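You operate a simulated robot arm through the tools that you are given. There is no shell and no other tool. Be economical: measure what you need, move in short steps, check, and stop when the job is done.

You are at the controls of a simulated robot arm. One attempt, no reset.

JOB
Clamp the brown head and heat it to 80 C.
Fine: both clamp levers on, cooling valve shut, drive on, heat knob at 80; watch the display get there; the screw stays still.

The check looks at the end state, three seconds after you hand in, the way a careful person would. Anything else that was tipped, shoved, dropped, spilled or broken makes it a failure.

ROBOT AND FRAMES
A 7-joint arm with a two-finger gripper on a trunk, on a base that drives. Base frame: it is fixed to the floor where the robot stands at the start and does not move with it; the origin is under the middle of the robot, x ahead of it, y to its left, z up. Units: mm, rad, N and s.
With the tool pointing down near the work surface it reaches from about 100 to 680 mm from the robot's upright axis, wherever it stands. Its first joint turns from -2.496 to 2.496 rad. Places, roughly: cooling valve [1200, 0, 900]; drive switch [1300, -100, 1100]; halt button [1300, -100, 1200]; head display [1100, 0, 1300]; head heat knob [1100, 0, 1100]; knob a [600, 500, 1300]; knob b [600, 400, 1200]; knob c [600, 400, 1100]; knob d [600, 600, 1100]; knob e [600, 600, 1200]; lower clamp lever [800, 100, 1100]; run button [1300, 0, 1200]; upper clamp lever [800, 100, 1300]. Payload 2.45 kg.
The tool frame sits at the grasp point between the pads (the TCP): z along the fingers, y along the line on which they close. The tips reach 26 mm beyond it. The gripper opens to 96 mm. The gripper's body begins 69 mm behind the TCP.
Orientation is that of the tool frame in the base frame, as [roll, pitch, yaw] about the fixed x, y, z axes, in that order (R = Rz(yaw) Ry(pitch) Rx(roll)). With the fingers straight down and closing along the base's y, the tool's x points along the base's -x, its y along +y and its z along -z.

CONTROLS
- The arm moves only by the tool servo_tool. Its argument "steps" is a list of rows, each an object of numbers (a shift or turn left out is 0, a gripper value left out holds the last): "dx", "dy", "dz": the shift along the tool's x, y, z in mm; "ax", "ay", "az": the turn, a rotation vector about the tool's x, y, z in rad; "claw": the finger opening in mm, from 0 to 96. In form: [{"dx": .., "dy": .., "dz": .., "ax": .., "ay": .., "az": .., "claw": ..}, ...]. A call has 1 to 12 rows; each row is the pose to reach, as a shift and turn from the pose commanded when the call began, along the tool's axes at that moment. Each row takes 0.2 s and may step no farther than 50 mm and 0.15 rad from the row before; otherwise, or with a gripper value out of range, the whole call is refused. A pose out of reach is approached as far as the arm can. The call stops where the force on the tool passes 70 N (or 10 N more than at its start, if that is more) or the arm is blocked; 0.2 s more then pass. The fingers move at their own pace and stop on an object; they squeeze with about 45 N. The grip force told is the motor's: it shows also when the fingers shut on nothing. Time passes only in rows, and 0.2 s behind the last, so rows that repeat a pose let the fingers close. The reply holds the time, the measured pose of the TCP, the force on the tool along the base axes, the opening and the grip force, in the units named above and with some noise, with the torque about the TCP (base axes, N m) and any sound that the robot's microphone picked up, and new pictures: "pictures" is both (left out), scene, wrist or none.
- Cameras (640 x 400 px; columns grow to the right, rows downward): "scene" is now at [39.6, 207.9, 1357.2]; the picture's right is [0.30, -0.96, 0.00], its down [-0.28, -0.09, -0.95] and it looks along [0.91, 0.28, -0.30] (base axes); focal length 268 px, centre (320, 200). "wrist" rides on the gripper at [82, 3, -98] in the tool frame; the picture's right is [-0.04, 1.00, 0.00], its down [-0.73, -0.03, -0.68] and it looks along [-0.68, -0.03, 0.73] (tool axes); focal length 256 px, centre (320, 200). There is no depth. A picture from a camera that has moved, and an enlarged one, comes with that camera's place and axes in the base frame and with its lens.
- lift_body(by): slides the trunk up (or, below 0, down) by that many mm; the arm and the scene camera ride with it, the base frame stays. It gives what a move gives, with no picture.
- drive_base(legs): drives the robot by 1 to 6 legs, each [ahead, turn to the left] in mm and rad, along the robot's own axes; the way and the turn of a leg run together, so that a leg with both is an arc; at most 1500 mm and 3.142 rad a leg. The arm and the cameras ride along, it lands a little off, and it stops where it bumps. It gives what a move gives, and a new picture of the scene camera.
- turn_head(pan, tilt): turns the head with the scene camera to pan (to the left, within 2.705 rad either way) and tilt (down, from -0.506 to 1.204), counted from straight ahead of the robot. It gives what a move gives, and a new picture of the scene camera.
- close_up(camera, box): a new picture of the part [left, top, right, bottom] of that camera's present view, enlarged. It takes no simulated time.
- finish_job(): hands the job in; it is judged then, once.

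Work in short steps. Places have to be worked out from the pictures, the camera data and where the tool is seen: move nearer, look again, correct. Check each grasp and each placing, and mend what went wrong. You have 120 turns and 260 pictures in all, those below and enlarged ones among them. Open the gripper and draw the arm clear of the work before you hand the job in, unless the task says otherwise; then end with one line.

The tools are called after "Emit:" as a command line: name --argument value ..., lists and objects as JSON in quotes. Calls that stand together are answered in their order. servo_tool: Moves the arm, as the interface text tells. Its arguments: {"type":"object","properties":{"steps":{"type":"array"},"pictures":{"type":"string","enum":["both","scene","wrist","none"]}},"required":["steps"]} The other tools are called the same way: lift_body (by) slides the trunk up or down; drive_base (legs) drives the base; turn_head (pan, tilt) turns the head that bears the scene camera; close_up (camera, box) takes an enlarged picture of a part of a camera's view; finish_job () hands the job in.

At the start:

```text
time: 0.0
eef_pos: [590.3, 67.1, 1000.0]
ee_rot: [3.141, 0.0, 3.141]
contact_force: [0.7, 0.9, 0.3]
torque: [0.03, -0.02, 0.01]
width: 96.0
finger_force: 0.0
trunk travel left (down, up): [-360.0, 280.0]
robot x, y, heading: [-0.2, -0.1, 0.003]
head pan, tilt: [0.3, 0.302]
```

scene: 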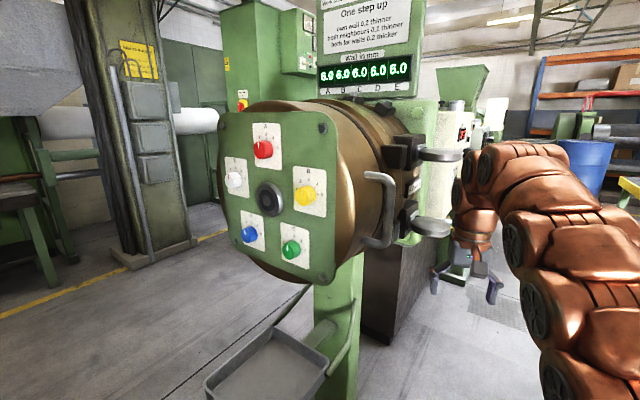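
wrist: 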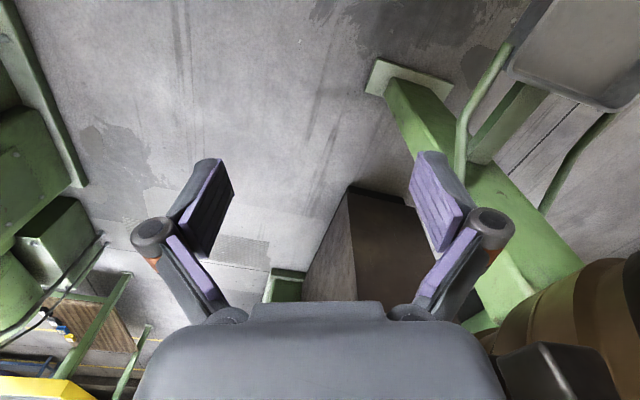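

The picture shows the brown die head with its knobs, and the clamp levers on its right side. I take close-ups of the clamps and of the display above, then look farther right.

Emit:
close_up --camera "scene" --box '[340, 90, 500, 260]'

Emit:
close_up --camera "scene" --box '[300, 0, 500, 110]'

Emit:
turn_head --pan 0.0 --tilt 0.1

```text
2.35 times, centred on (420, 175) of scene
camera zoom: at [39.6, 207.9, 1357.2], right [0.3, -0.96, 0.0], down [-0.28, -0.09, -0.95], along [0.91, 0.28, -0.3], focal length 631 px, centre (85, 259)
```

zoom: 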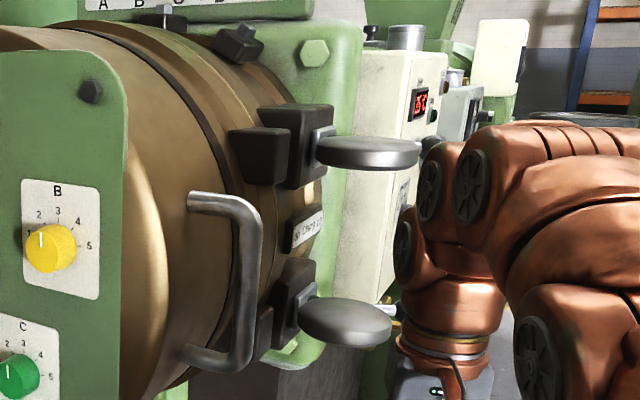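

```text
3.20 times, centred on (400, 55) of scene
camera zoom: at [39.6, 207.9, 1357.2], right [0.3, -0.96, 0.0], down [-0.28, -0.09, -0.95], along [0.91, 0.28, -0.3], focal length 859 px, centre (64, 664)
```

zoom: 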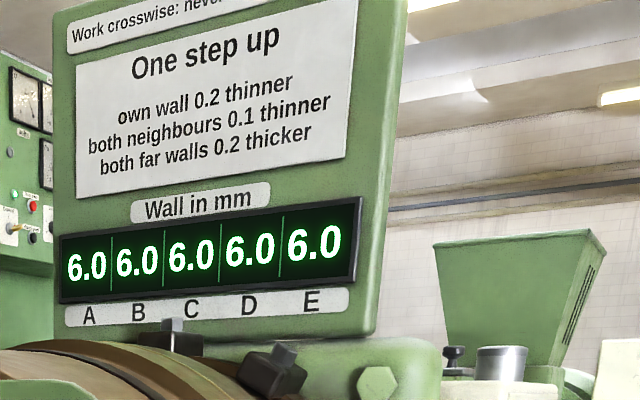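

```text
time: 0.8
eef_pos: [590.1, 66.3, 1001.0]
ee_rot: [3.14, 0.0, -3.141]
contact_force: [-0.9, 0.2, -0.5]
torque: [0.0, 0.02, 0.01]
width: 95.9
finger_force: 0.0
trunk travel left (down, up): [-360.0, 280.0]
robot x, y, heading: [0.5, 2.7, -0.001]
head pan, tilt: [0.0, 0.099]
camera scene: at [42.5, 180.4, 1376.1], right [0.0, -1.0, 0.0], down [-0.1, 0.0, -0.99], along [0.99, 0.0, -0.1], focal length 268 px, centre (320, 200)
```

scene: 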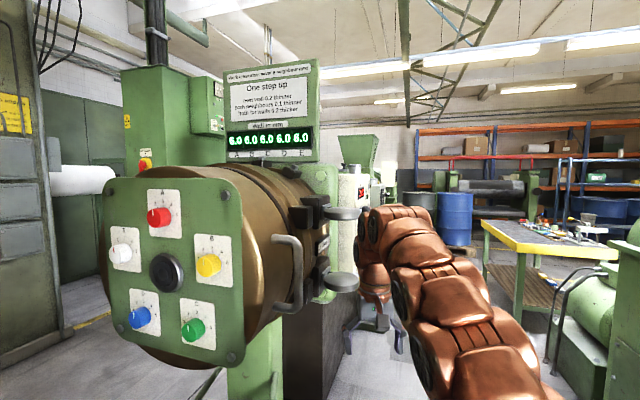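

The white control box is partly behind the arm. I enlarge it and the clamps.

Emit:
close_up --camera "scene" --box '[260, 120, 440, 340]'

Emit:
close_up --camera "scene" --box '[320, 140, 420, 220]'

Emit:
close_up --camera "scene" --box '[220, 50, 320, 110]'

```text
1.82 times, centred on (350, 230) of scene
camera zoom: at [42.5, 180.4, 1376.1], right [0.0, -1.0, 0.0], down [-0.1, 0.0, -0.99], along [0.99, 0.0, -0.1], focal length 488 px, centre (266, 146)
```

zoom: 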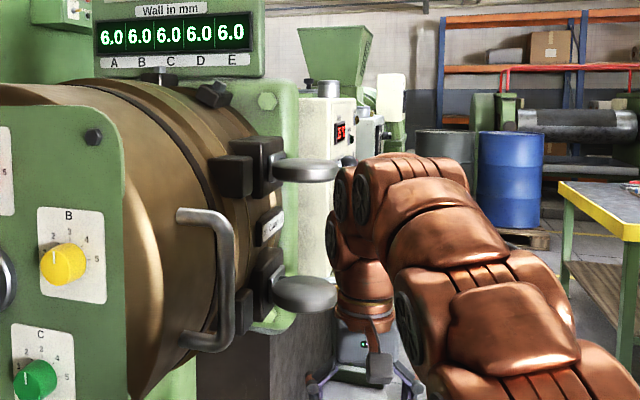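

```text
5.00 times, centred on (370, 180) of scene
camera zoom: at [42.5, 180.4, 1376.1], right [0.0, -1.0, 0.0], down [-0.1, 0.0, -0.99], along [0.99, 0.0, -0.1], focal length 1342 px, centre (70, 300)
```

zoom: 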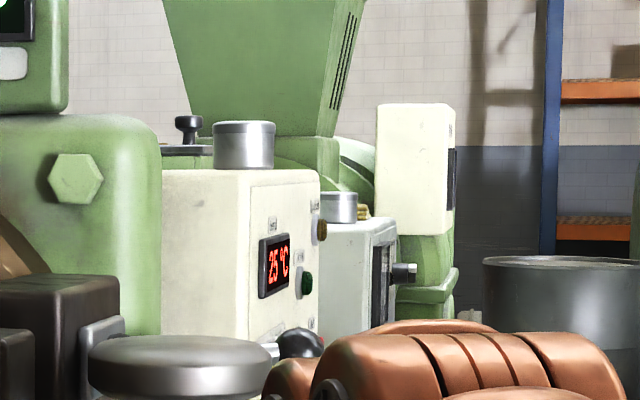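

```text
6.40 times, centred on (270, 80) of scene
camera zoom: at [42.5, 180.4, 1376.1], right [0.0, -1.0, 0.0], down [-0.1, 0.0, -0.99], along [0.99, 0.0, -0.1], focal length 1717 px, centre (640, 968)
```

zoom: 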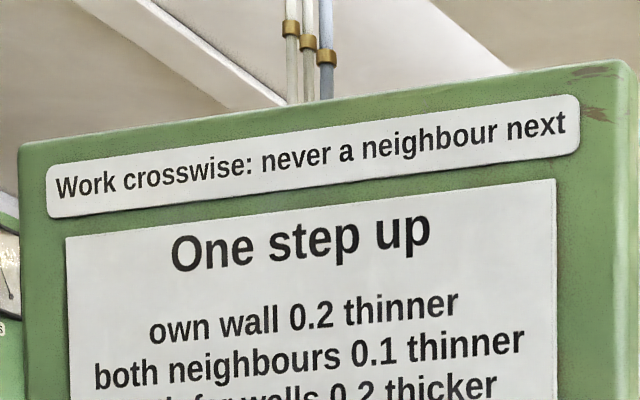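

The controls face the robot's right side (−y). I draw the arm in so it can be driven safely, then look to the right to check that the floor is free.

Emit:
servo_tool --steps '[{"dx": 45}, {"dx": 90}, {"dx": 135}, {"dx": 180}, {"dx": 225}, {"dx": 250, "dy": -40}, {"dx": 250, "dy": -80}, {"dx": 250, "dy": -120}]' --pictures "none"

Emit:
turn_head --pan -0.8 --tilt 0.4

Emit:
turn_head --pan -0.1 --tilt 0.35

```text
time: 2.6
eef_pos: [338.5, -52.6, 1000.0]
ee_rot: [-3.141, 0.001, -3.141]
contact_force: [0.3, 0.0, -0.2]
torque: [-0.01, 0.01, -0.01]
width: 96.3
finger_force: 0.1
trunk travel left (down, up): [-360.0, 280.0]
robot x, y, heading: [-1.2, -1.6, -0.001]
head pan, tilt: [0.0, 0.099]
```

```text
time: 3.7
eef_pos: [339.5, -52.0, 1000.7]
ee_rot: [3.141, 0.0, -3.141]
contact_force: [-0.4, -0.7, -0.2]
torque: [0.01, 0.0, -0.03]
width: 96.1
finger_force: 0.1
trunk travel left (down, up): [-360.0, 280.0]
robot x, y, heading: [-1.7, -0.5, 0.001]
head pan, tilt: [-0.799, 0.4]
camera scene: at [15.0, 113.9, 1348.2], right [-0.72, -0.7, 0.0], down [-0.27, 0.28, -0.92], along [0.64, -0.66, -0.39], focal length 268 px, centre (320, 200)
```

scene: 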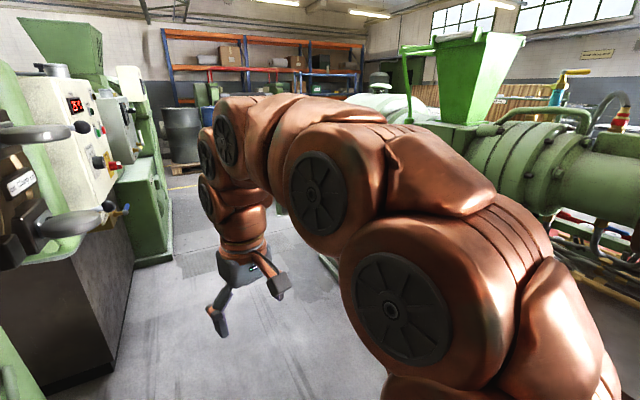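

```text
time: 4.8
eef_pos: [338.6, -51.7, 1001.2]
ee_rot: [-3.141, 0.0, 3.141]
contact_force: [-0.2, -0.2, -0.5]
torque: [-0.04, 0.02, 0.01]
width: 96.0
finger_force: 0.1
trunk travel left (down, up): [-360.0, 280.0]
robot x, y, heading: [3.7, 4.1, -0.001]
head pan, tilt: [-0.099, 0.351]
camera scene: at [43.0, 170.9, 1352.7], right [-0.1, -0.99, 0.0], down [-0.34, 0.03, -0.94], along [0.93, -0.09, -0.34], focal length 268 px, centre (320, 200)
```

scene: 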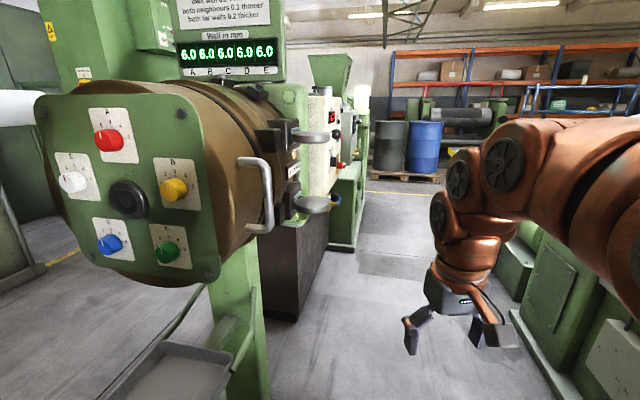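

There is an aisle about 1.2 m wide between the machines. I drive to a spot off the clamp levers and turn to face the machine's side.

Emit:
drive_base --legs '[[0, -0.6], [780, 0], [0, 1.8]]'

Emit:
turn_head --pan 0.25 --tilt 0.25

```text
time: 14.8
eef_pos: [804.5, -132.3, 1001.8]
ee_rot: [-3.141, 0.0, -1.955]
contact_force: [0.8, -0.1, 0.1]
torque: [0.0, -0.02, 0.0]
width: 95.9
finger_force: 0.0
trunk travel left (down, up): [-360.0, 280.0]
robot x, y, heading: [624.8, -429.8, 1.186]
head pan, tilt: [-0.099, 0.351]
camera scene: at [485.2, -324.6, 1352.7], right [0.89, -0.46, 0.0], down [-0.16, -0.3, -0.94], along [0.44, 0.83, -0.34], focal length 268 px, centre (320, 200)
```

scene: 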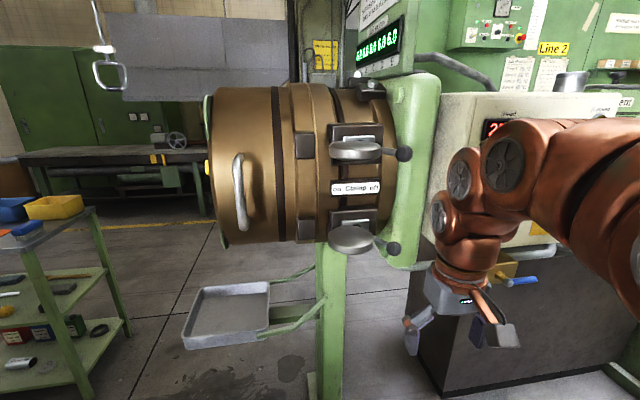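

```text
time: 15.7
eef_pos: [804.6, -132.0, 1001.0]
ee_rot: [-3.141, 0.0, -1.956]
contact_force: [-0.1, -0.2, -0.9]
torque: [0.01, -0.01, -0.02]
width: 96.3
finger_force: 0.1
trunk travel left (down, up): [-360.0, 280.0]
robot x, y, heading: [630.8, -426.4, 1.193]
head pan, tilt: [0.25, 0.25]
camera scene: at [454.5, -314.5, 1362.2], right [0.99, -0.13, 0.0], down [-0.03, -0.24, -0.97], along [0.13, 0.96, -0.25], focal length 268 px, centre (320, 200)
```

scene: 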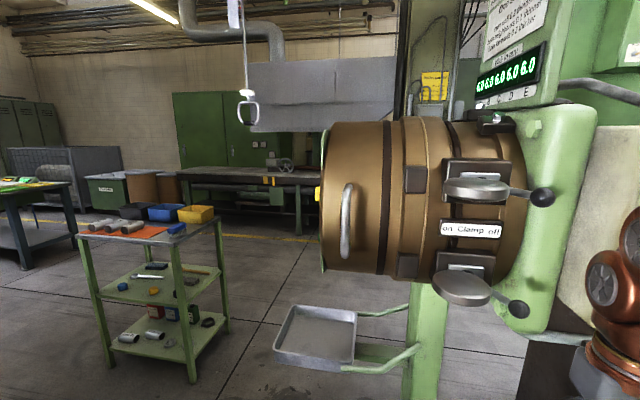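

Emit:
close_up --camera "scene" --box '[390, 130, 570, 330]'

```text
2.00 times, centred on (480, 230) of scene
camera zoom: at [454.5, -314.5, 1362.2], right [0.99, -0.13, 0.0], down [-0.03, -0.24, -0.97], along [0.13, 0.96, -0.25], focal length 537 px, centre (0, 140)
```

zoom: 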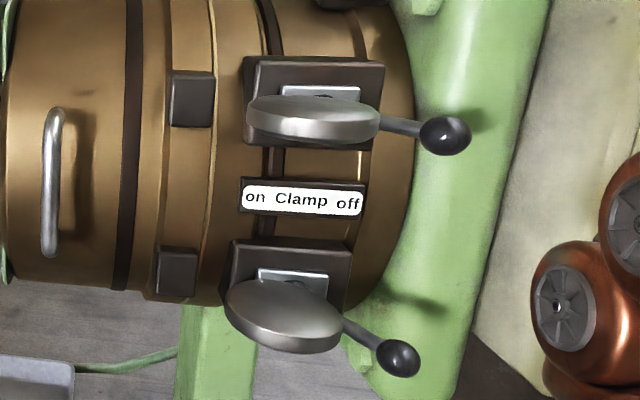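

The levers have their balls at the right ("off"); triangulating gives upper disc ≈ (798,118,1261), its ball ≈ (849,41,1265), lower disc ≈ (796,117,1061). I turn the tool to point at the machine, slightly farther out and higher.

Emit:
servo_tool --steps '[{"ay": -0.14, "dx": -10, "dz": -15}, {"ay": -0.28, "dx": -20, "dz": -30}, {"ay": -0.42, "dx": -30, "dz": -45}, {"ay": -0.56, "dx": -40, "dz": -60}, {"ay": -0.7, "dx": -50, "dz": -75}, {"ay": -0.84, "dx": -60, "dz": -90}, {"ay": -0.98, "dx": -70, "dz": -105}, {"ay": -1.12, "dx": -70, "dz": -120}, {"ay": -1.26, "dx": -70, "dz": -135}, {"ay": -1.4, "dx": -70, "dz": -150}, {"ay": -1.5, "dx": -70, "dz": -150}, {"ay": -1.57, "dx": -70, "dz": -150}]'

```text
time: 18.4
eef_pos: [950.2, -47.8, 1015.1]
ee_rot: [2.447, 1.109, -2.671]
contact_force: [0.0, -0.1, -0.3]
torque: [-0.02, 0.02, -0.01]
width: 95.8
finger_force: 0.0
out of reach, approached as far as the arm can: row 12
trunk travel left (down, up): [-360.0, 280.0]
robot x, y, heading: [629.5, -426.0, 1.185]
head pan, tilt: [0.25, 0.25]
stopped in row 12: the arm was blocked; the commanded pose is now the measured one
camera scene: at [454.5, -314.7, 1364.9], right [0.99, -0.13, 0.0], down [-0.03, -0.24, -0.97], along [0.13, 0.96, -0.25], focal length 268 px, centre (320, 200)
camera wrist: at [883.1, -149.8, 976.4], right [-0.84, 0.43, 0.32], down [0.1, -0.46, 0.88], along [0.53, 0.77, 0.35], focal length 256 px, centre (320, 200)
```

scene: 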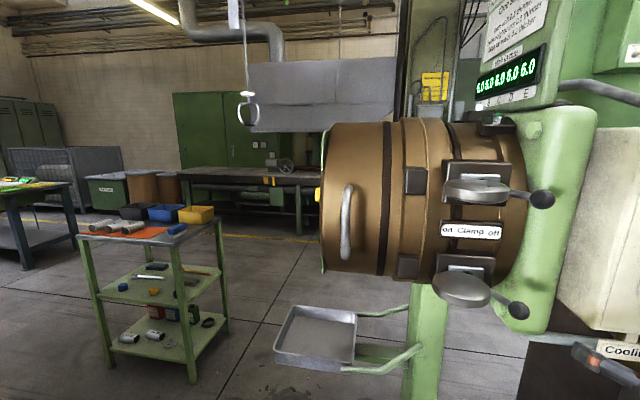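
wrist: 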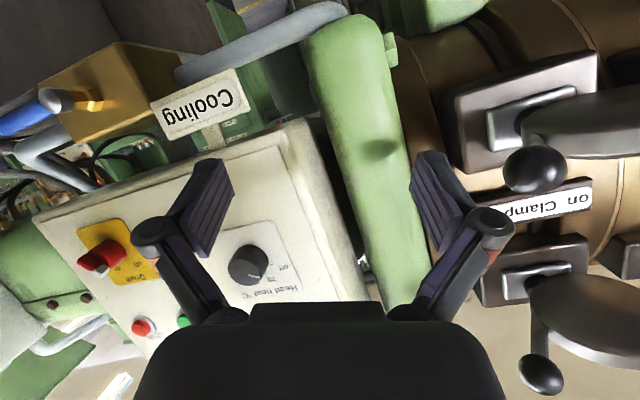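

The arm settled short, rolled and tilted, but touched nothing; the roll already leans the way I want. I turn it on until the tool points level at the machine with the fingers closing vertically, in front of the upper ball and lower.

Emit:
servo_tool --steps '[{"dx": -9.6, "dy": 17.2, "dz": -13, "ax": -0.028, "ay": -0.024, "az": 0.121}, {"dx": -19.2, "dy": 34.5, "dz": -26, "ax": -0.057, "ay": -0.048, "az": 0.242}, {"dx": -28.8, "dy": 51.7, "dz": -39, "ax": -0.085, "ay": -0.073, "az": 0.363}, {"dx": -38.4, "dy": 69, "dz": -52, "ax": -0.114, "ay": -0.097, "az": 0.484}, {"dx": -48, "dy": 86, "dz": -65, "ax": -0.142, "ay": -0.121, "az": 0.605}, {"dx": -57.6, "dy": 103, "dz": -78, "ax": -0.17, "ay": -0.145, "az": 0.727}, {"dx": -67, "dy": 120.6, "dz": -91, "ax": -0.199, "ay": -0.169, "az": 0.848}, {"dx": -77, "dy": 138, "dz": -104, "ax": -0.227, "ay": -0.194, "az": 0.969}, {"dx": -86, "dy": 155, "dz": -117, "ax": -0.256, "ay": -0.218, "az": 1.09}, {"dx": -96, "dy": 172.3, "dz": -129.7, "ax": -0.284, "ay": -0.242, "az": 1.211}]'

```text
time: 20.5
eef_pos: [958.1, -106.3, 1085.3]
ee_rot: [1.833, 0.063, 2.481]
contact_force: [-0.2, -0.6, -0.7]
torque: [-0.04, 0.0, 0.01]
width: 95.8
finger_force: 0.1
out of reach, approached as far as the arm can: row 4
trunk travel left (down, up): [-360.0, 280.0]
robot x, y, heading: [627.7, -425.4, 1.193]
head pan, tilt: [0.25, 0.25]
stopped in row 10: the arm was blocked; the commanded pose is now the measured one
camera scene: at [454.1, -314.7, 1366.5], right [0.99, -0.13, 0.0], down [-0.03, -0.24, -0.97], along [0.13, 0.96, -0.25], focal length 268 px, centre (320, 200)
camera wrist: at [835.2, -130.2, 1108.1], right [0.14, 0.22, 0.97], down [0.16, -0.97, 0.19], along [0.98, 0.13, -0.17], focal length 256 px, centre (320, 200)
```

scene: 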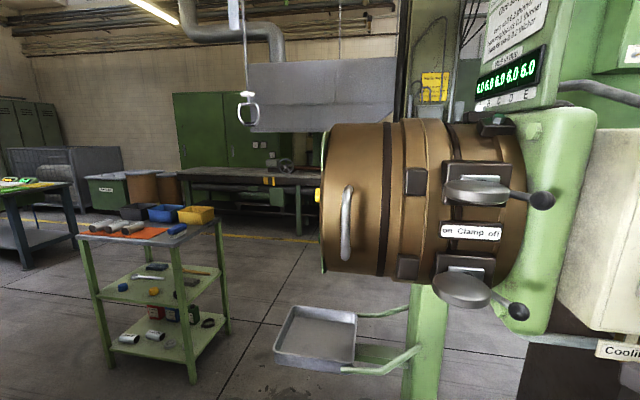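
wrist: 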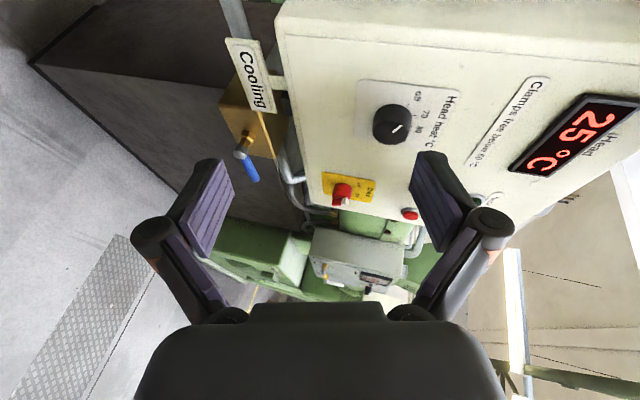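

Level pointing is out of reach this close to the robot. I back the base up 170 mm for room and raise the trunk a little.

Emit:
drive_base --legs '[[-170, 0]]'

Emit:
lift_body --by 100

```text
time: 22.0
eef_pos: [892.6, -264.0, 1085.4]
ee_rot: [1.831, 0.058, 2.486]
contact_force: [-0.1, -0.1, -0.3]
torque: [-0.01, -0.03, -0.03]
width: 96.2
finger_force: 0.0
trunk travel left (down, up): [-360.0, 280.0]
robot x, y, heading: [563.1, -584.5, 1.192]
head pan, tilt: [0.25, 0.25]
camera scene: at [390.1, -473.8, 1366.7], right [0.99, -0.13, 0.0], down [-0.03, -0.24, -0.97], along [0.13, 0.96, -0.25], focal length 268 px, centre (320, 200)
```

scene: 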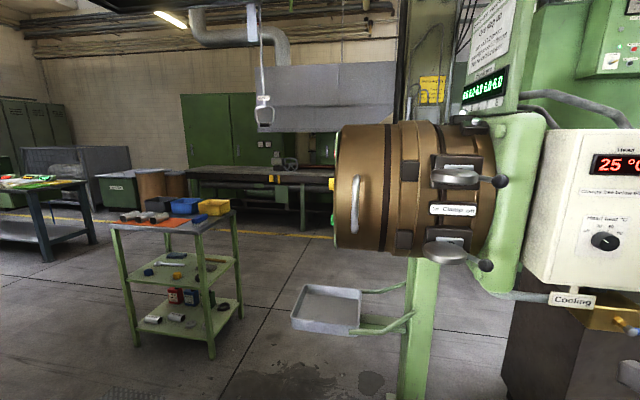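

```text
time: 23.3
eef_pos: [891.8, -262.7, 1182.1]
ee_rot: [1.831, 0.058, 2.487]
contact_force: [0.0, -0.4, -0.7]
torque: [-0.01, -0.01, 0.0]
width: 95.7
finger_force: 0.0
trunk travel left (down, up): [-460.0, 180.0]
robot x, y, heading: [566.9, -588.1, 1.192]
head pan, tilt: [0.25, 0.25]
```

Clear and with more room. I turn to the level, vertical-closing pose in front of the upper ball, about 130 mm short of it.

Emit:
servo_tool --steps '[{"dx": 30, "dy": 19, "dz": 10, "ax": -0.044, "ay": 0.046, "az": 0.004}, {"dx": 60, "dy": 38, "dz": 21, "ax": -0.089, "ay": 0.092, "az": 0.007}, {"dx": 90, "dy": 57, "dz": 31, "ax": -0.133, "ay": 0.138, "az": 0.011}, {"dx": 120, "dy": 76, "dz": 41, "ax": -0.178, "ay": 0.185, "az": 0.015}, {"dx": 150, "dy": 95, "dz": 52, "ax": -0.222, "ay": 0.231, "az": 0.018}, {"dx": 179, "dy": 113, "dz": 62, "ax": -0.267, "ay": 0.277, "az": 0.022}, {"dx": 179, "dy": 113, "dz": 62, "ax": -0.267, "ay": 0.277, "az": 0.022}]'

```text
time: 24.9
eef_pos: [802.6, -78.3, 1267.3]
ee_rot: [1.568, 0.005, 2.754]
contact_force: [0.5, -0.2, 0.2]
torque: [-0.03, -0.04, -0.02]
width: 96.2
finger_force: 0.1
trunk travel left (down, up): [-460.0, 180.0]
robot x, y, heading: [562.6, -585.1, 1.188]
head pan, tilt: [0.25, 0.25]
camera scene: at [390.0, -473.8, 1462.2], right [0.99, -0.13, 0.0], down [-0.03, -0.24, -0.97], along [0.13, 0.96, -0.25], focal length 268 px, centre (320, 200)
camera wrist: at [690.4, -139.7, 1269.7], right [0.03, -0.01, 1.0], down [0.42, -0.9, -0.03], along [0.9, 0.43, -0.02], focal length 256 px, centre (320, 200)
```

scene: 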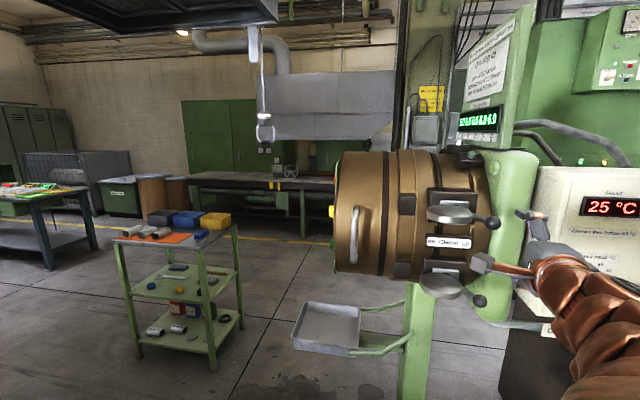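
wrist: 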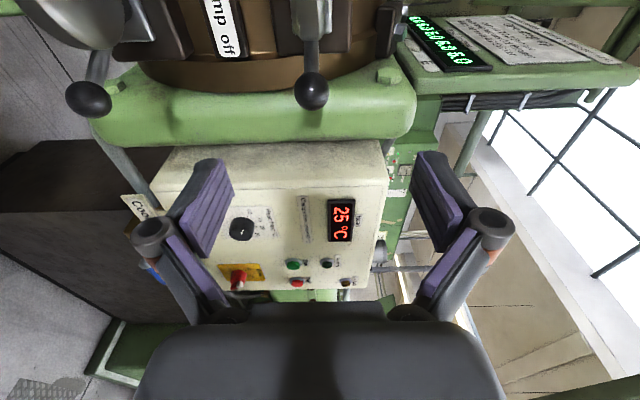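

The pose is reached exactly; the wrist view puts the upper ball at (850,41,1261) and the lower at ≈(847,36,1067). I go in 126 mm and close on the upper ball.

Emit:
servo_tool --steps '[{"dz": 30, "dy": -3}, {"dz": 60, "dy": -6}, {"dz": 90, "dy": -6}, {"dz": 110, "dy": -6}, {"dz": 125, "dy": -6}, {"dz": 125, "dy": -6}]'

```text
time: 26.3
eef_pos: [845.9, 33.5, 1257.1]
ee_rot: [1.569, 0.003, 2.758]
contact_force: [-0.9, -0.3, 0.4]
torque: [-0.02, -0.03, 0.01]
width: 96.2
finger_force: 0.1
trunk travel left (down, up): [-460.0, 180.0]
robot x, y, heading: [562.5, -587.1, 1.184]
head pan, tilt: [0.25, 0.25]
camera scene: at [390.1, -473.7, 1462.2], right [0.99, -0.13, 0.0], down [-0.03, -0.24, -0.97], along [0.13, 0.96, -0.25], focal length 268 px, centre (320, 200)
camera wrist: at [734.8, -27.4, 1261.5], right [0.03, -0.01, 1.0], down [0.43, -0.9, -0.03], along [0.9, 0.43, -0.02], focal length 256 px, centre (320, 200)
```

scene: 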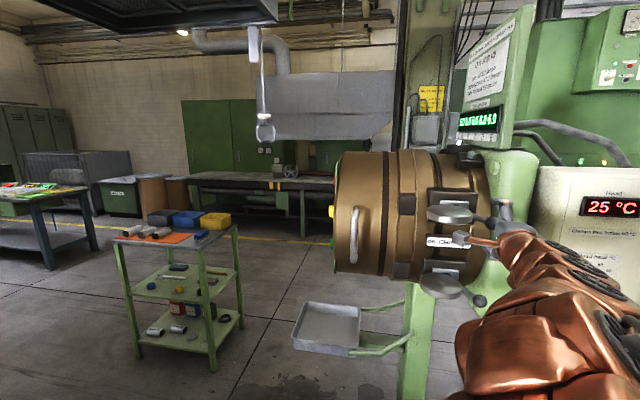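
wrist: 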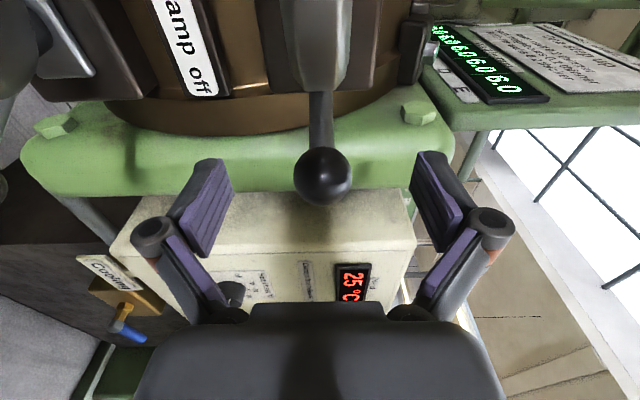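

The ball is nearly centred between the fingers, about 5 mm deeper. I correct and close.

Emit:
servo_tool --steps '[{"dz": 7, "dy": 3, "claw": 80}, {"dz": 7, "dy": 3, "claw": 40}, {"dz": 7, "dy": 3, "claw": 20}, {"dz": 7, "dy": 3, "claw": 20}, {"dz": 7, "dy": 3, "claw": 20}]' --pictures "wrist"

```text
time: 27.5
eef_pos: [849.7, 40.5, 1260.8]
ee_rot: [1.572, 0.003, 2.757]
contact_force: [-3.4, -4.0, -11.1]
torque: [-0.02, 0.03, 0.07]
width: 29.9
finger_force: 31.6
trunk travel left (down, up): [-460.0, 180.0]
robot x, y, heading: [565.0, -585.5, 1.185]
head pan, tilt: [0.25, 0.25]
camera wrist: at [737.8, -20.7, 1263.0], right [0.03, -0.01, 1.0], down [0.43, -0.9, -0.03], along [0.9, 0.43, -0.03], focal length 256 px, centre (320, 200)
```

wrist: 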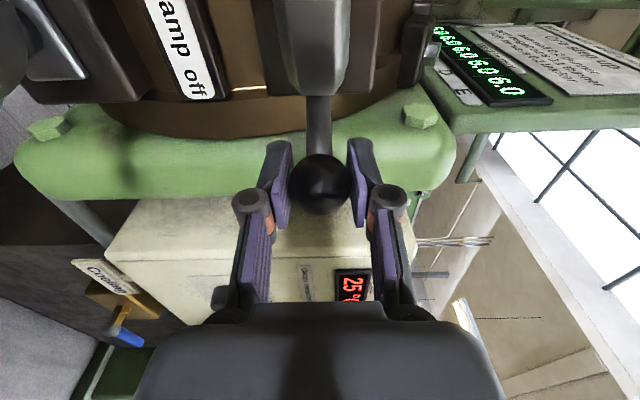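

Gripped (30 mm ball). I swing the lever about the disc's centre in a first small arc of 18° and watch the forces.

Emit:
servo_tool --steps '[{"dx": 5.9, "dz": -7.8, "dy": -1}, {"dx": 12.5, "dz": -14.9, "dy": -1}, {"dx": 19.9, "dz": -21.3, "dy": -1}, {"dx": 19.9, "dz": -21.3, "dy": -1}]' --pictures "wrist"

```text
time: 28.5
eef_pos: [822.8, 31.1, 1259.7]
ee_rot: [1.568, 0.001, 2.761]
contact_force: [7.4, 41.8, 27.1]
torque: [0.08, -0.11, -0.36]
width: 30.6
finger_force: 45.3
trunk travel left (down, up): [-460.0, 180.0]
robot x, y, heading: [564.4, -582.9, 1.188]
head pan, tilt: [0.25, 0.25]
camera wrist: at [710.8, -29.8, 1262.6], right [0.03, -0.02, 1.0], down [0.43, -0.9, -0.03], along [0.9, 0.43, -0.02], focal length 256 px, centre (320, 200)
```

wrist: 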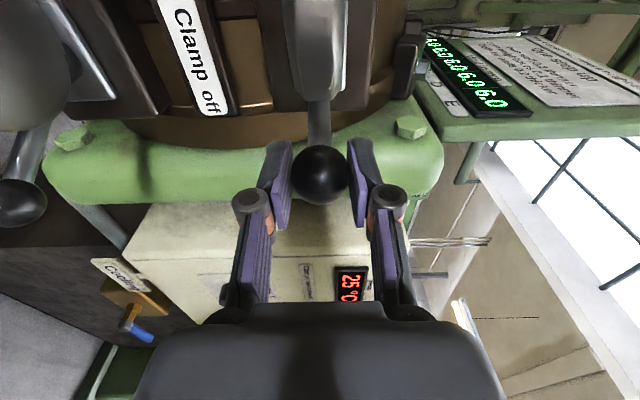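

The lever follows (ball now ~(825,36)), but the force says the true arc lies further inward and slightly up. I go on with small steps adjusted inward.

Emit:
servo_tool --steps '[{"dz": 4, "dy": 2}, {"dx": 6, "dz": 3, "dy": 2}, {"dx": 12, "dz": 1, "dy": 2}, {"dx": 12, "dz": 1, "dy": 2}]' --pictures "wrist"

```text
time: 29.5
eef_pos: [813.2, 32.9, 1260.4]
ee_rot: [1.572, 0.004, 2.755]
contact_force: [10.8, -13.1, -6.0]
torque: [-0.07, 0.01, -1.4]
width: 30.3
finger_force: 45.5
trunk travel left (down, up): [-460.0, 180.0]
robot x, y, heading: [564.1, -586.1, 1.184]
head pan, tilt: [0.25, 0.25]
camera wrist: at [702.3, -28.2, 1263.2], right [0.04, -0.01, 1.0], down [0.42, -0.91, -0.03], along [0.91, 0.42, -0.03], focal length 256 px, centre (320, 200)
```

wrist: 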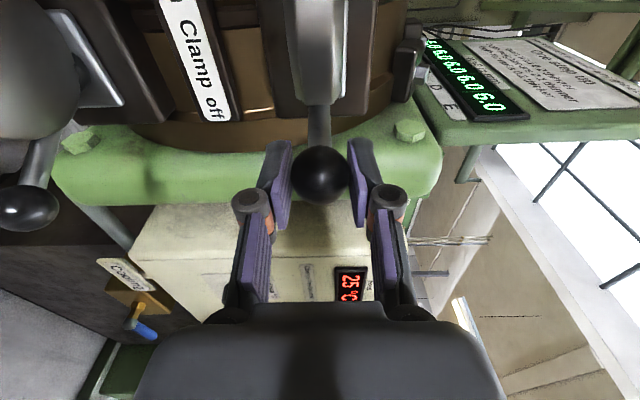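

The ball runs as if the pivot were near (818,126), r≈90. I continue by about 24°.

Emit:
servo_tool --steps '[{"dx": 6, "dz": -2}, {"dx": 12.1, "dz": -3.5}, {"dx": 18, "dz": -4.6}, {"dx": 24.5, "dz": -5.3}, {"dx": 31, "dz": -5.5}, {"dx": 37, "dz": -5.3}, {"dx": 37, "dz": -5.3}]'

```text
time: 31.1
eef_pos: [777.1, 43.5, 1259.7]
ee_rot: [1.572, 0.002, 2.757]
contact_force: [5.1, -13.7, -37.8]
torque: [-0.4, 0.34, -1.33]
width: 30.1
finger_force: 45.2
trunk travel left (down, up): [-460.0, 180.0]
robot x, y, heading: [563.3, -588.8, 1.183]
head pan, tilt: [0.25, 0.25]
camera scene: at [391.3, -473.3, 1462.0], right [0.99, -0.13, 0.0], down [-0.03, -0.25, -0.97], along [0.13, 0.96, -0.25], focal length 268 px, centre (320, 200)
camera wrist: at [665.7, -17.4, 1263.2], right [0.04, -0.01, 1.0], down [0.43, -0.9, -0.03], along [0.9, 0.43, -0.03], focal length 256 px, centre (320, 200)
```

scene: 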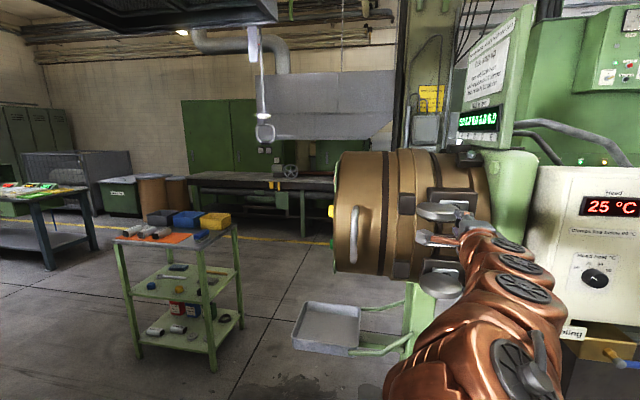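
wrist: 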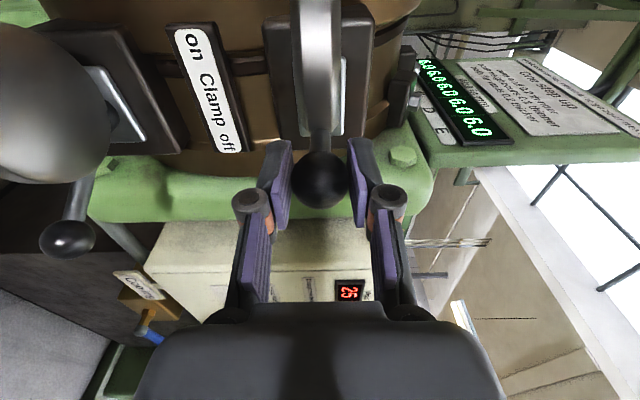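

It has turned past the middle; the vertical force says the ball sinks along this side. I lower a little and go on.

Emit:
servo_tool --steps '[{"dy": -2.5}, {"dx": 6, "dz": 0.5, "dy": -3}, {"dx": 11.2, "dz": 1.6, "dy": -3.5}, {"dx": 17, "dz": 3.2, "dy": -4}, {"dx": 23.1, "dz": 5, "dy": -4.5}, {"dx": 28.6, "dz": 7.5, "dy": -5}, {"dx": 34.2, "dz": 10, "dy": -5.5}, {"dx": 34.2, "dz": 10, "dy": -5.5}]' --pictures "wrist"

```text
time: 32.9
eef_pos: [747.6, 62.8, 1259.2]
ee_rot: [1.567, 0.0, 2.759]
contact_force: [11.2, -0.5, 45.5]
torque: [0.37, -0.41, -1.25]
width: 30.3
finger_force: 44.9
trunk travel left (down, up): [-460.0, 180.0]
robot x, y, heading: [562.6, -584.9, 1.188]
head pan, tilt: [0.25, 0.25]
camera wrist: at [636.2, 1.3, 1262.4], right [0.04, -0.02, 1.0], down [0.43, -0.9, -0.03], along [0.9, 0.43, -0.02], focal length 256 px, centre (320, 200)
```

wrist: 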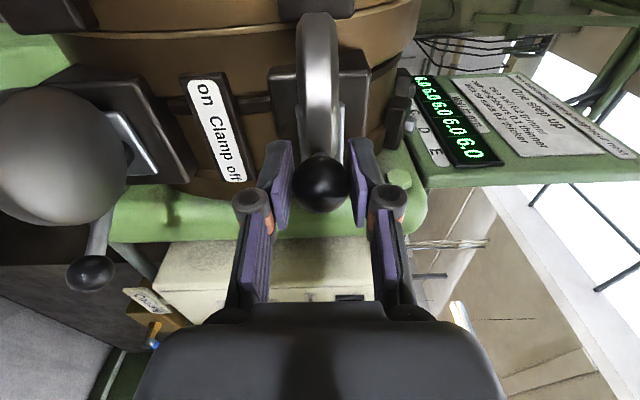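

The vertical path is really level, so I take back the lowering and go on toward the "on" end.

Emit:
servo_tool --steps '[{"dy": 3.5}, {"dy": 3.5, "dx": 5.5, "dz": 3.5}, {"dy": 3.5, "dx": 11.7, "dz": 7.5}, {"dy": 3.5, "dx": 16.8, "dz": 11.4}, {"dy": 3.5, "dx": 21.8, "dz": 15.7}, {"dy": 3.5, "dx": 21.8, "dz": 15.7}]'

```text
time: 34.3
eef_pos: [730.9, 90.3, 1258.8]
ee_rot: [1.573, 0.002, 2.77]
contact_force: [-3.0, 0.8, -0.9]
torque: [0.0, 0.0, -0.18]
width: 23.8
finger_force: 1.5
trunk travel left (down, up): [-460.0, 180.0]
robot x, y, heading: [564.5, -589.0, 1.182]
head pan, tilt: [0.25, 0.25]
camera scene: at [391.0, -474.0, 1462.4], right [0.99, -0.13, 0.0], down [-0.03, -0.24, -0.97], along [0.13, 0.96, -0.25], focal length 268 px, centre (320, 200)
camera wrist: at [619.1, 28.2, 1262.3], right [0.03, -0.01, 1.0], down [0.44, -0.9, -0.03], along [0.9, 0.44, -0.03], focal length 256 px, centre (320, 200)
```

scene: 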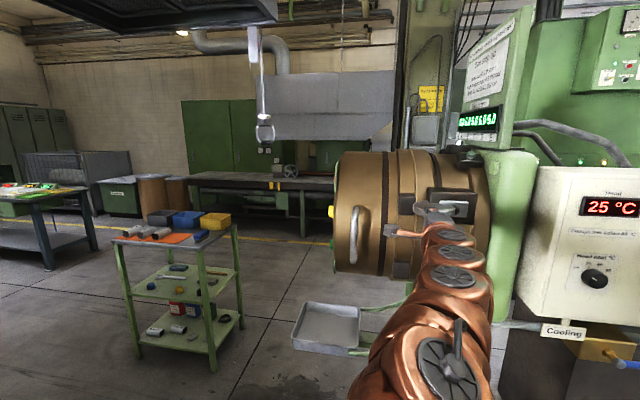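
wrist: 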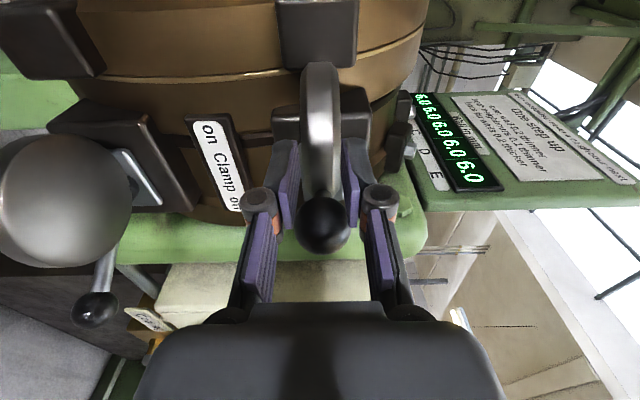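

The pads slid past the ball onto the lever's disc; the ball is around (740,73) now. I open, draw back, and look at whether the lever is at its end.

Emit:
servo_tool --steps '[{"claw": 60}, {"claw": 96}, {"claw": 96}, {"dz": -40}, {"dz": -80}, {"dz": -120}, {"dz": -120}]'

Emit:
close_up --camera "scene" --box '[380, 160, 540, 320]'

```text
time: 36.1
eef_pos: [721.1, 5.5, 1187.0]
ee_rot: [1.701, 0.025, 2.718]
contact_force: [0.2, 0.6, 0.6]
torque: [0.0, 0.0, 0.01]
width: 96.0
finger_force: 0.0
trunk travel left (down, up): [-460.0, 180.0]
robot x, y, heading: [566.1, -589.2, 1.186]
head pan, tilt: [0.25, 0.25]
stopped in row 7: the arm was blocked; the commanded pose is now the measured one
camera scene: at [390.3, -473.9, 1462.2], right [0.99, -0.13, 0.0], down [-0.03, -0.24, -0.97], along [0.13, 0.96, -0.25], focal length 268 px, centre (320, 200)
camera wrist: at [607.8, -49.5, 1200.4], right [0.07, 0.11, 0.99], down [0.39, -0.92, 0.08], along [0.92, 0.38, -0.11], focal length 256 px, centre (320, 200)
```

scene: 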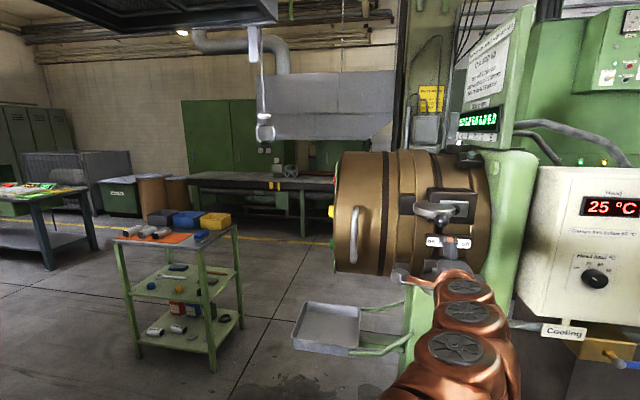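
wrist: 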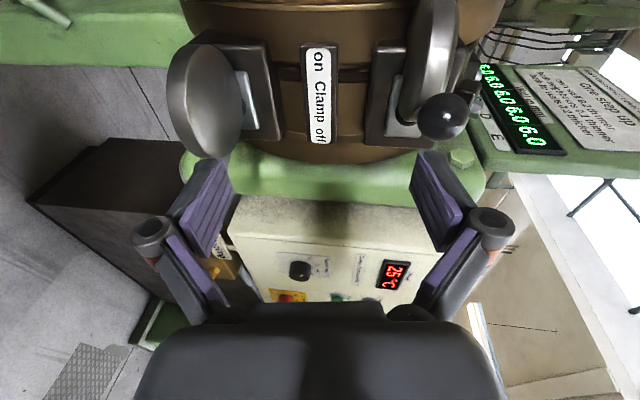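

```text
2.50 times, centred on (460, 240) of scene
camera zoom: at [390.3, -473.9, 1462.2], right [0.99, -0.13, 0.0], down [-0.03, -0.24, -0.97], along [0.13, 0.96, -0.25], focal length 671 px, centre (-30, 100)
```

zoom: 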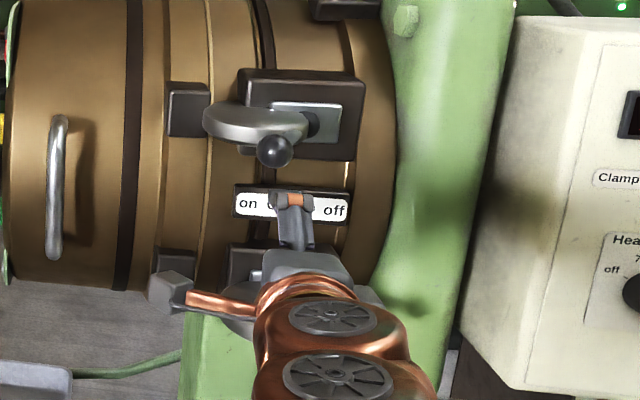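

The lever has swung, but I can't tell yet whether it is at its stop. I enlarge the wrist view.

Emit:
close_up --camera "wrist" --box '[160, 0, 500, 180]'

```text
1.88 times, centred on (330, 90) of wrist
camera zoom: at [607.8, -49.5, 1200.4], right [0.07, 0.11, 0.99], down [0.39, -0.92, 0.08], along [0.92, 0.38, -0.11], focal length 482 px, centre (301, 407)
```

zoom: 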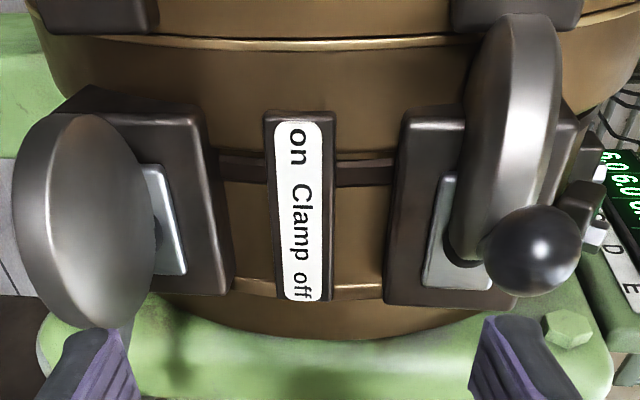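

The ball is at about (749,76,1259); the lever may have further to go. I back the base 100 mm so the approach is not cramped, then re-aim.

Emit:
drive_base --legs '[[-100, 0]]'

```text
time: 37.4
eef_pos: [686.8, -71.9, 1185.8]
ee_rot: [1.702, 0.026, 2.721]
contact_force: [0.3, -0.3, -0.4]
torque: [0.01, 0.03, 0.03]
width: 96.1
finger_force: 0.1
trunk travel left (down, up): [-460.0, 180.0]
robot x, y, heading: [530.8, -666.6, 1.191]
head pan, tilt: [0.25, 0.25]
stopped in leg 1: the robot was blocked; the commanded pose is now the measured one
camera scene: at [356.7, -554.3, 1462.2], right [0.99, -0.13, 0.0], down [-0.03, -0.24, -0.97], along [0.12, 0.96, -0.25], focal length 268 px, centre (320, 200)
```

scene: 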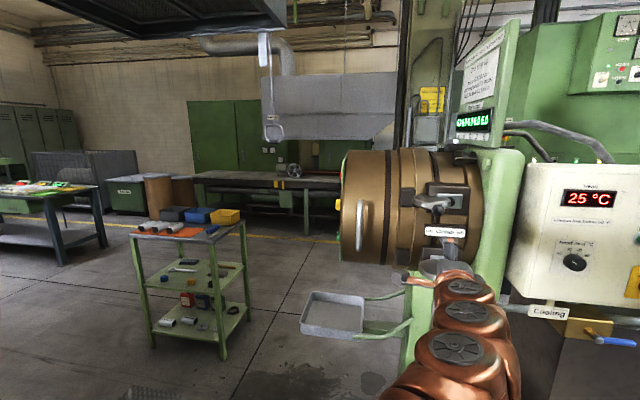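

The base bumped something behind after 86 mm, so no more backing. I re-level the tool in front of the ball.

Emit:
servo_tool --steps '[{"dy": 27, "dz": 13, "ax": -0.044, "ay": 0.012, "az": 0.008}, {"dy": 54, "dz": 27, "ax": -0.088, "ay": 0.025, "az": 0.016}, {"dx": -1.4, "dy": 80, "dz": 40, "ax": -0.132, "ay": 0.037, "az": 0.024}, {"dx": -1.4, "dy": 80, "dz": 40, "ax": -0.132, "ay": 0.037, "az": 0.024}]'

Emit:
turn_head --pan 2.6 --tilt 0.6

```text
time: 38.4
eef_pos: [705.5, -24.8, 1258.5]
ee_rot: [1.569, -0.001, 2.757]
contact_force: [0.5, -0.4, -0.1]
torque: [0.0, -0.03, -0.02]
width: 96.0
finger_force: 0.0
trunk travel left (down, up): [-460.0, 180.0]
robot x, y, heading: [534.3, -665.7, 1.192]
head pan, tilt: [0.25, 0.25]
camera scene: at [356.7, -554.4, 1462.2], right [0.99, -0.13, 0.0], down [-0.03, -0.24, -0.97], along [0.12, 0.96, -0.25], focal length 268 px, centre (320, 200)
camera wrist: at [594.3, -86.7, 1261.8], right [0.04, -0.02, 1.0], down [0.43, -0.9, -0.03], along [0.9, 0.43, -0.03], focal length 256 px, centre (320, 200)
```

scene: 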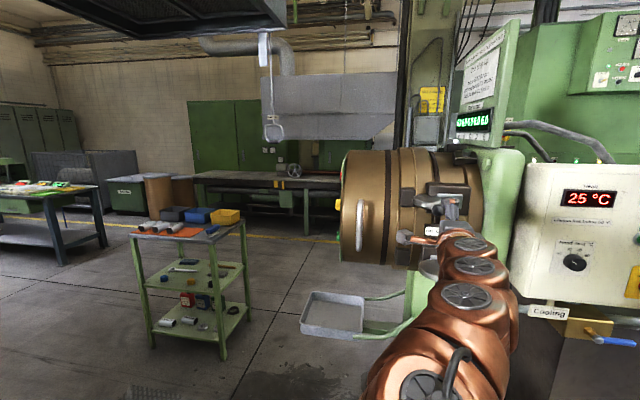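
wrist: 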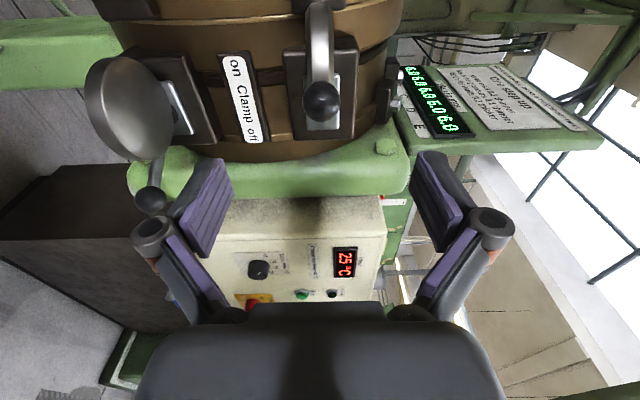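

```text
time: 40.6
eef_pos: [705.1, -25.8, 1260.0]
ee_rot: [1.57, 0.0, 2.758]
contact_force: [-0.8, -0.2, 0.0]
torque: [0.01, -0.02, -0.02]
width: 95.9
finger_force: 0.0
trunk travel left (down, up): [-460.0, 180.0]
robot x, y, heading: [530.7, -664.8, 1.19]
head pan, tilt: [2.601, 0.6]
camera scene: at [274.4, -700.5, 1430.0], right [-0.61, 0.8, 0.0], down [0.45, 0.34, -0.83], along [-0.66, -0.5, -0.56], focal length 268 px, centre (320, 200)
```

scene: 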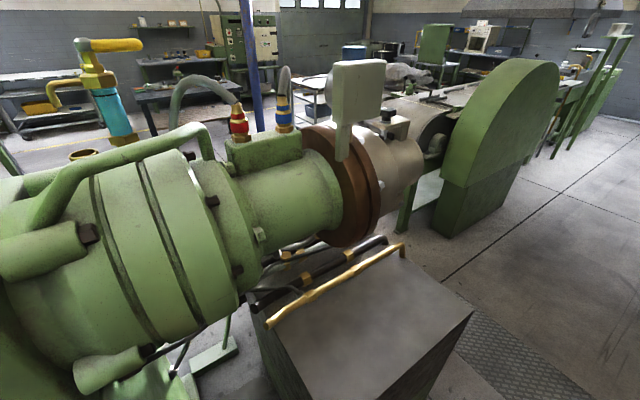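

Another machine stands close behind; I'll stay put. The ball is confirmed at (748,76,1259); I move in, grip it and push a further 8°.

Emit:
servo_tool --steps '[{"dz": 40, "dx": -1}, {"dz": 80, "dx": -2}, {"dz": 106, "dx": -2}, {"dz": 106, "dx": -2, "claw": 20}, {"dz": 106, "dx": -2, "claw": 20}, {"dz": 106, "dx": -2, "claw": 20}, {"dz": 106, "dx": -2, "claw": 20}, {"dz": 106, "dx": -2, "claw": 20}]' --pictures "wrist"

Emit:
servo_tool --steps '[{"dx": 3, "dz": 2.3}, {"dx": 6, "dz": 4.6}, {"dx": 9.3, "dz": 7.1}, {"dx": 9.3, "dz": 7.1}]' --pictures "wrist"

Emit:
turn_head --pan 0.1 --tilt 0.3

```text
time: 42.4
eef_pos: [746.0, 69.8, 1260.3]
ee_rot: [1.569, -0.001, 2.759]
contact_force: [0.5, 1.4, 2.6]
torque: [0.02, 0.0, -0.02]
width: 30.3
finger_force: 40.1
trunk travel left (down, up): [-460.0, 180.0]
robot x, y, heading: [535.0, -667.8, 1.186]
head pan, tilt: [2.601, 0.6]
camera wrist: at [634.4, 8.9, 1262.9], right [0.04, -0.02, 1.0], down [0.43, -0.9, -0.03], along [0.9, 0.43, -0.03], focal length 256 px, centre (320, 200)
```

wrist: 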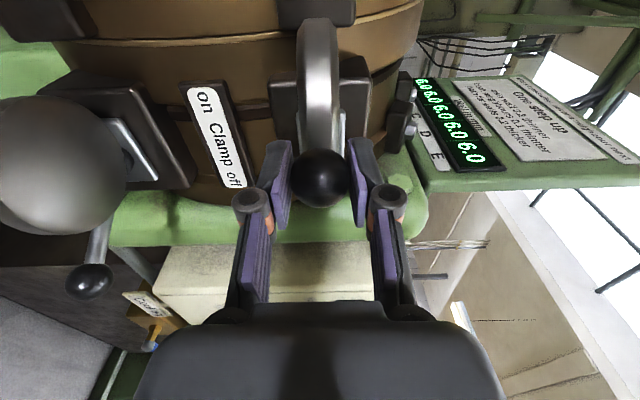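

```text
time: 43.4
eef_pos: [745.7, 77.4, 1260.4]
ee_rot: [1.571, -0.003, 2.752]
contact_force: [8.9, -36.9, -25.7]
torque: [-0.25, 0.08, -0.39]
width: 30.0
finger_force: 44.8
trunk travel left (down, up): [-460.0, 180.0]
robot x, y, heading: [533.4, -665.2, 1.192]
head pan, tilt: [2.601, 0.6]
camera wrist: at [633.7, 17.0, 1263.3], right [0.04, -0.02, 1.0], down [0.42, -0.91, -0.03], along [0.91, 0.42, -0.03], focal length 256 px, centre (320, 200)
```

wrist: 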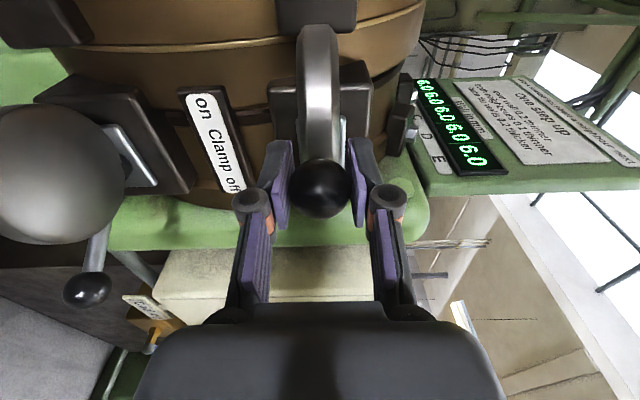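

```text
time: 45.6
eef_pos: [744.7, 78.1, 1260.5]
ee_rot: [1.571, -0.001, 2.755]
contact_force: [22.0, -29.7, -34.8]
torque: [-0.15, 0.07, -0.17]
width: 29.6
finger_force: 44.7
trunk travel left (down, up): [-460.0, 180.0]
robot x, y, heading: [530.0, -667.2, 1.188]
head pan, tilt: [0.099, 0.3]
camera scene: at [373.6, -558.0, 1457.7], right [0.96, -0.28, 0.0], down [-0.08, -0.28, -0.96], along [0.26, 0.92, -0.3], focal length 268 px, centre (320, 200)
```

scene: 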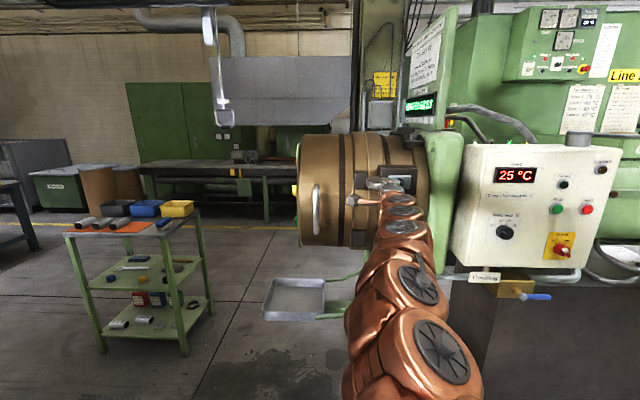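

The lever resists with ~37 N exactly against the swing and the ball stays put: likely the end stop. I push slightly harder to be sure, watching whether it moves.

Emit:
servo_tool --steps '[{"dy": -2, "dx": 2, "dz": 2}, {"dy": -2, "dx": 5, "dz": 4}, {"dy": -2, "dx": 7, "dz": 6}, {"dy": -2, "dx": 7, "dz": 6}]' --pictures "wrist"

```text
time: 46.6
eef_pos: [739.9, 87.0, 1260.6]
ee_rot: [1.567, -0.003, 2.755]
contact_force: [25.2, -27.7, -8.5]
torque: [0.03, 0.06, 0.19]
width: 29.5
finger_force: 44.5
trunk travel left (down, up): [-460.0, 180.0]
robot x, y, heading: [532.8, -663.5, 1.192]
head pan, tilt: [0.099, 0.3]
camera wrist: at [627.9, 25.6, 1263.1], right [0.04, -0.02, 1.0], down [0.42, -0.9, -0.03], along [0.9, 0.43, -0.03], focal length 256 px, centre (320, 200)
```

wrist: 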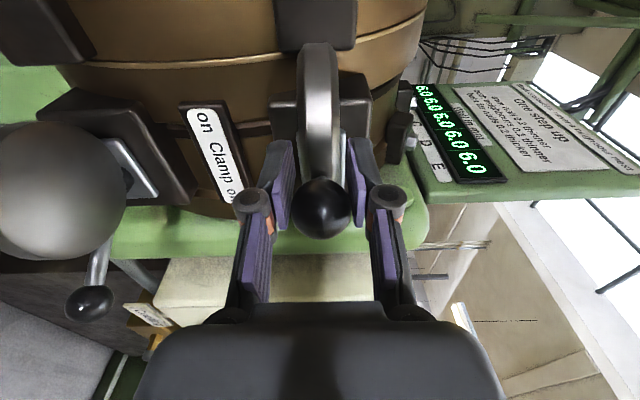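

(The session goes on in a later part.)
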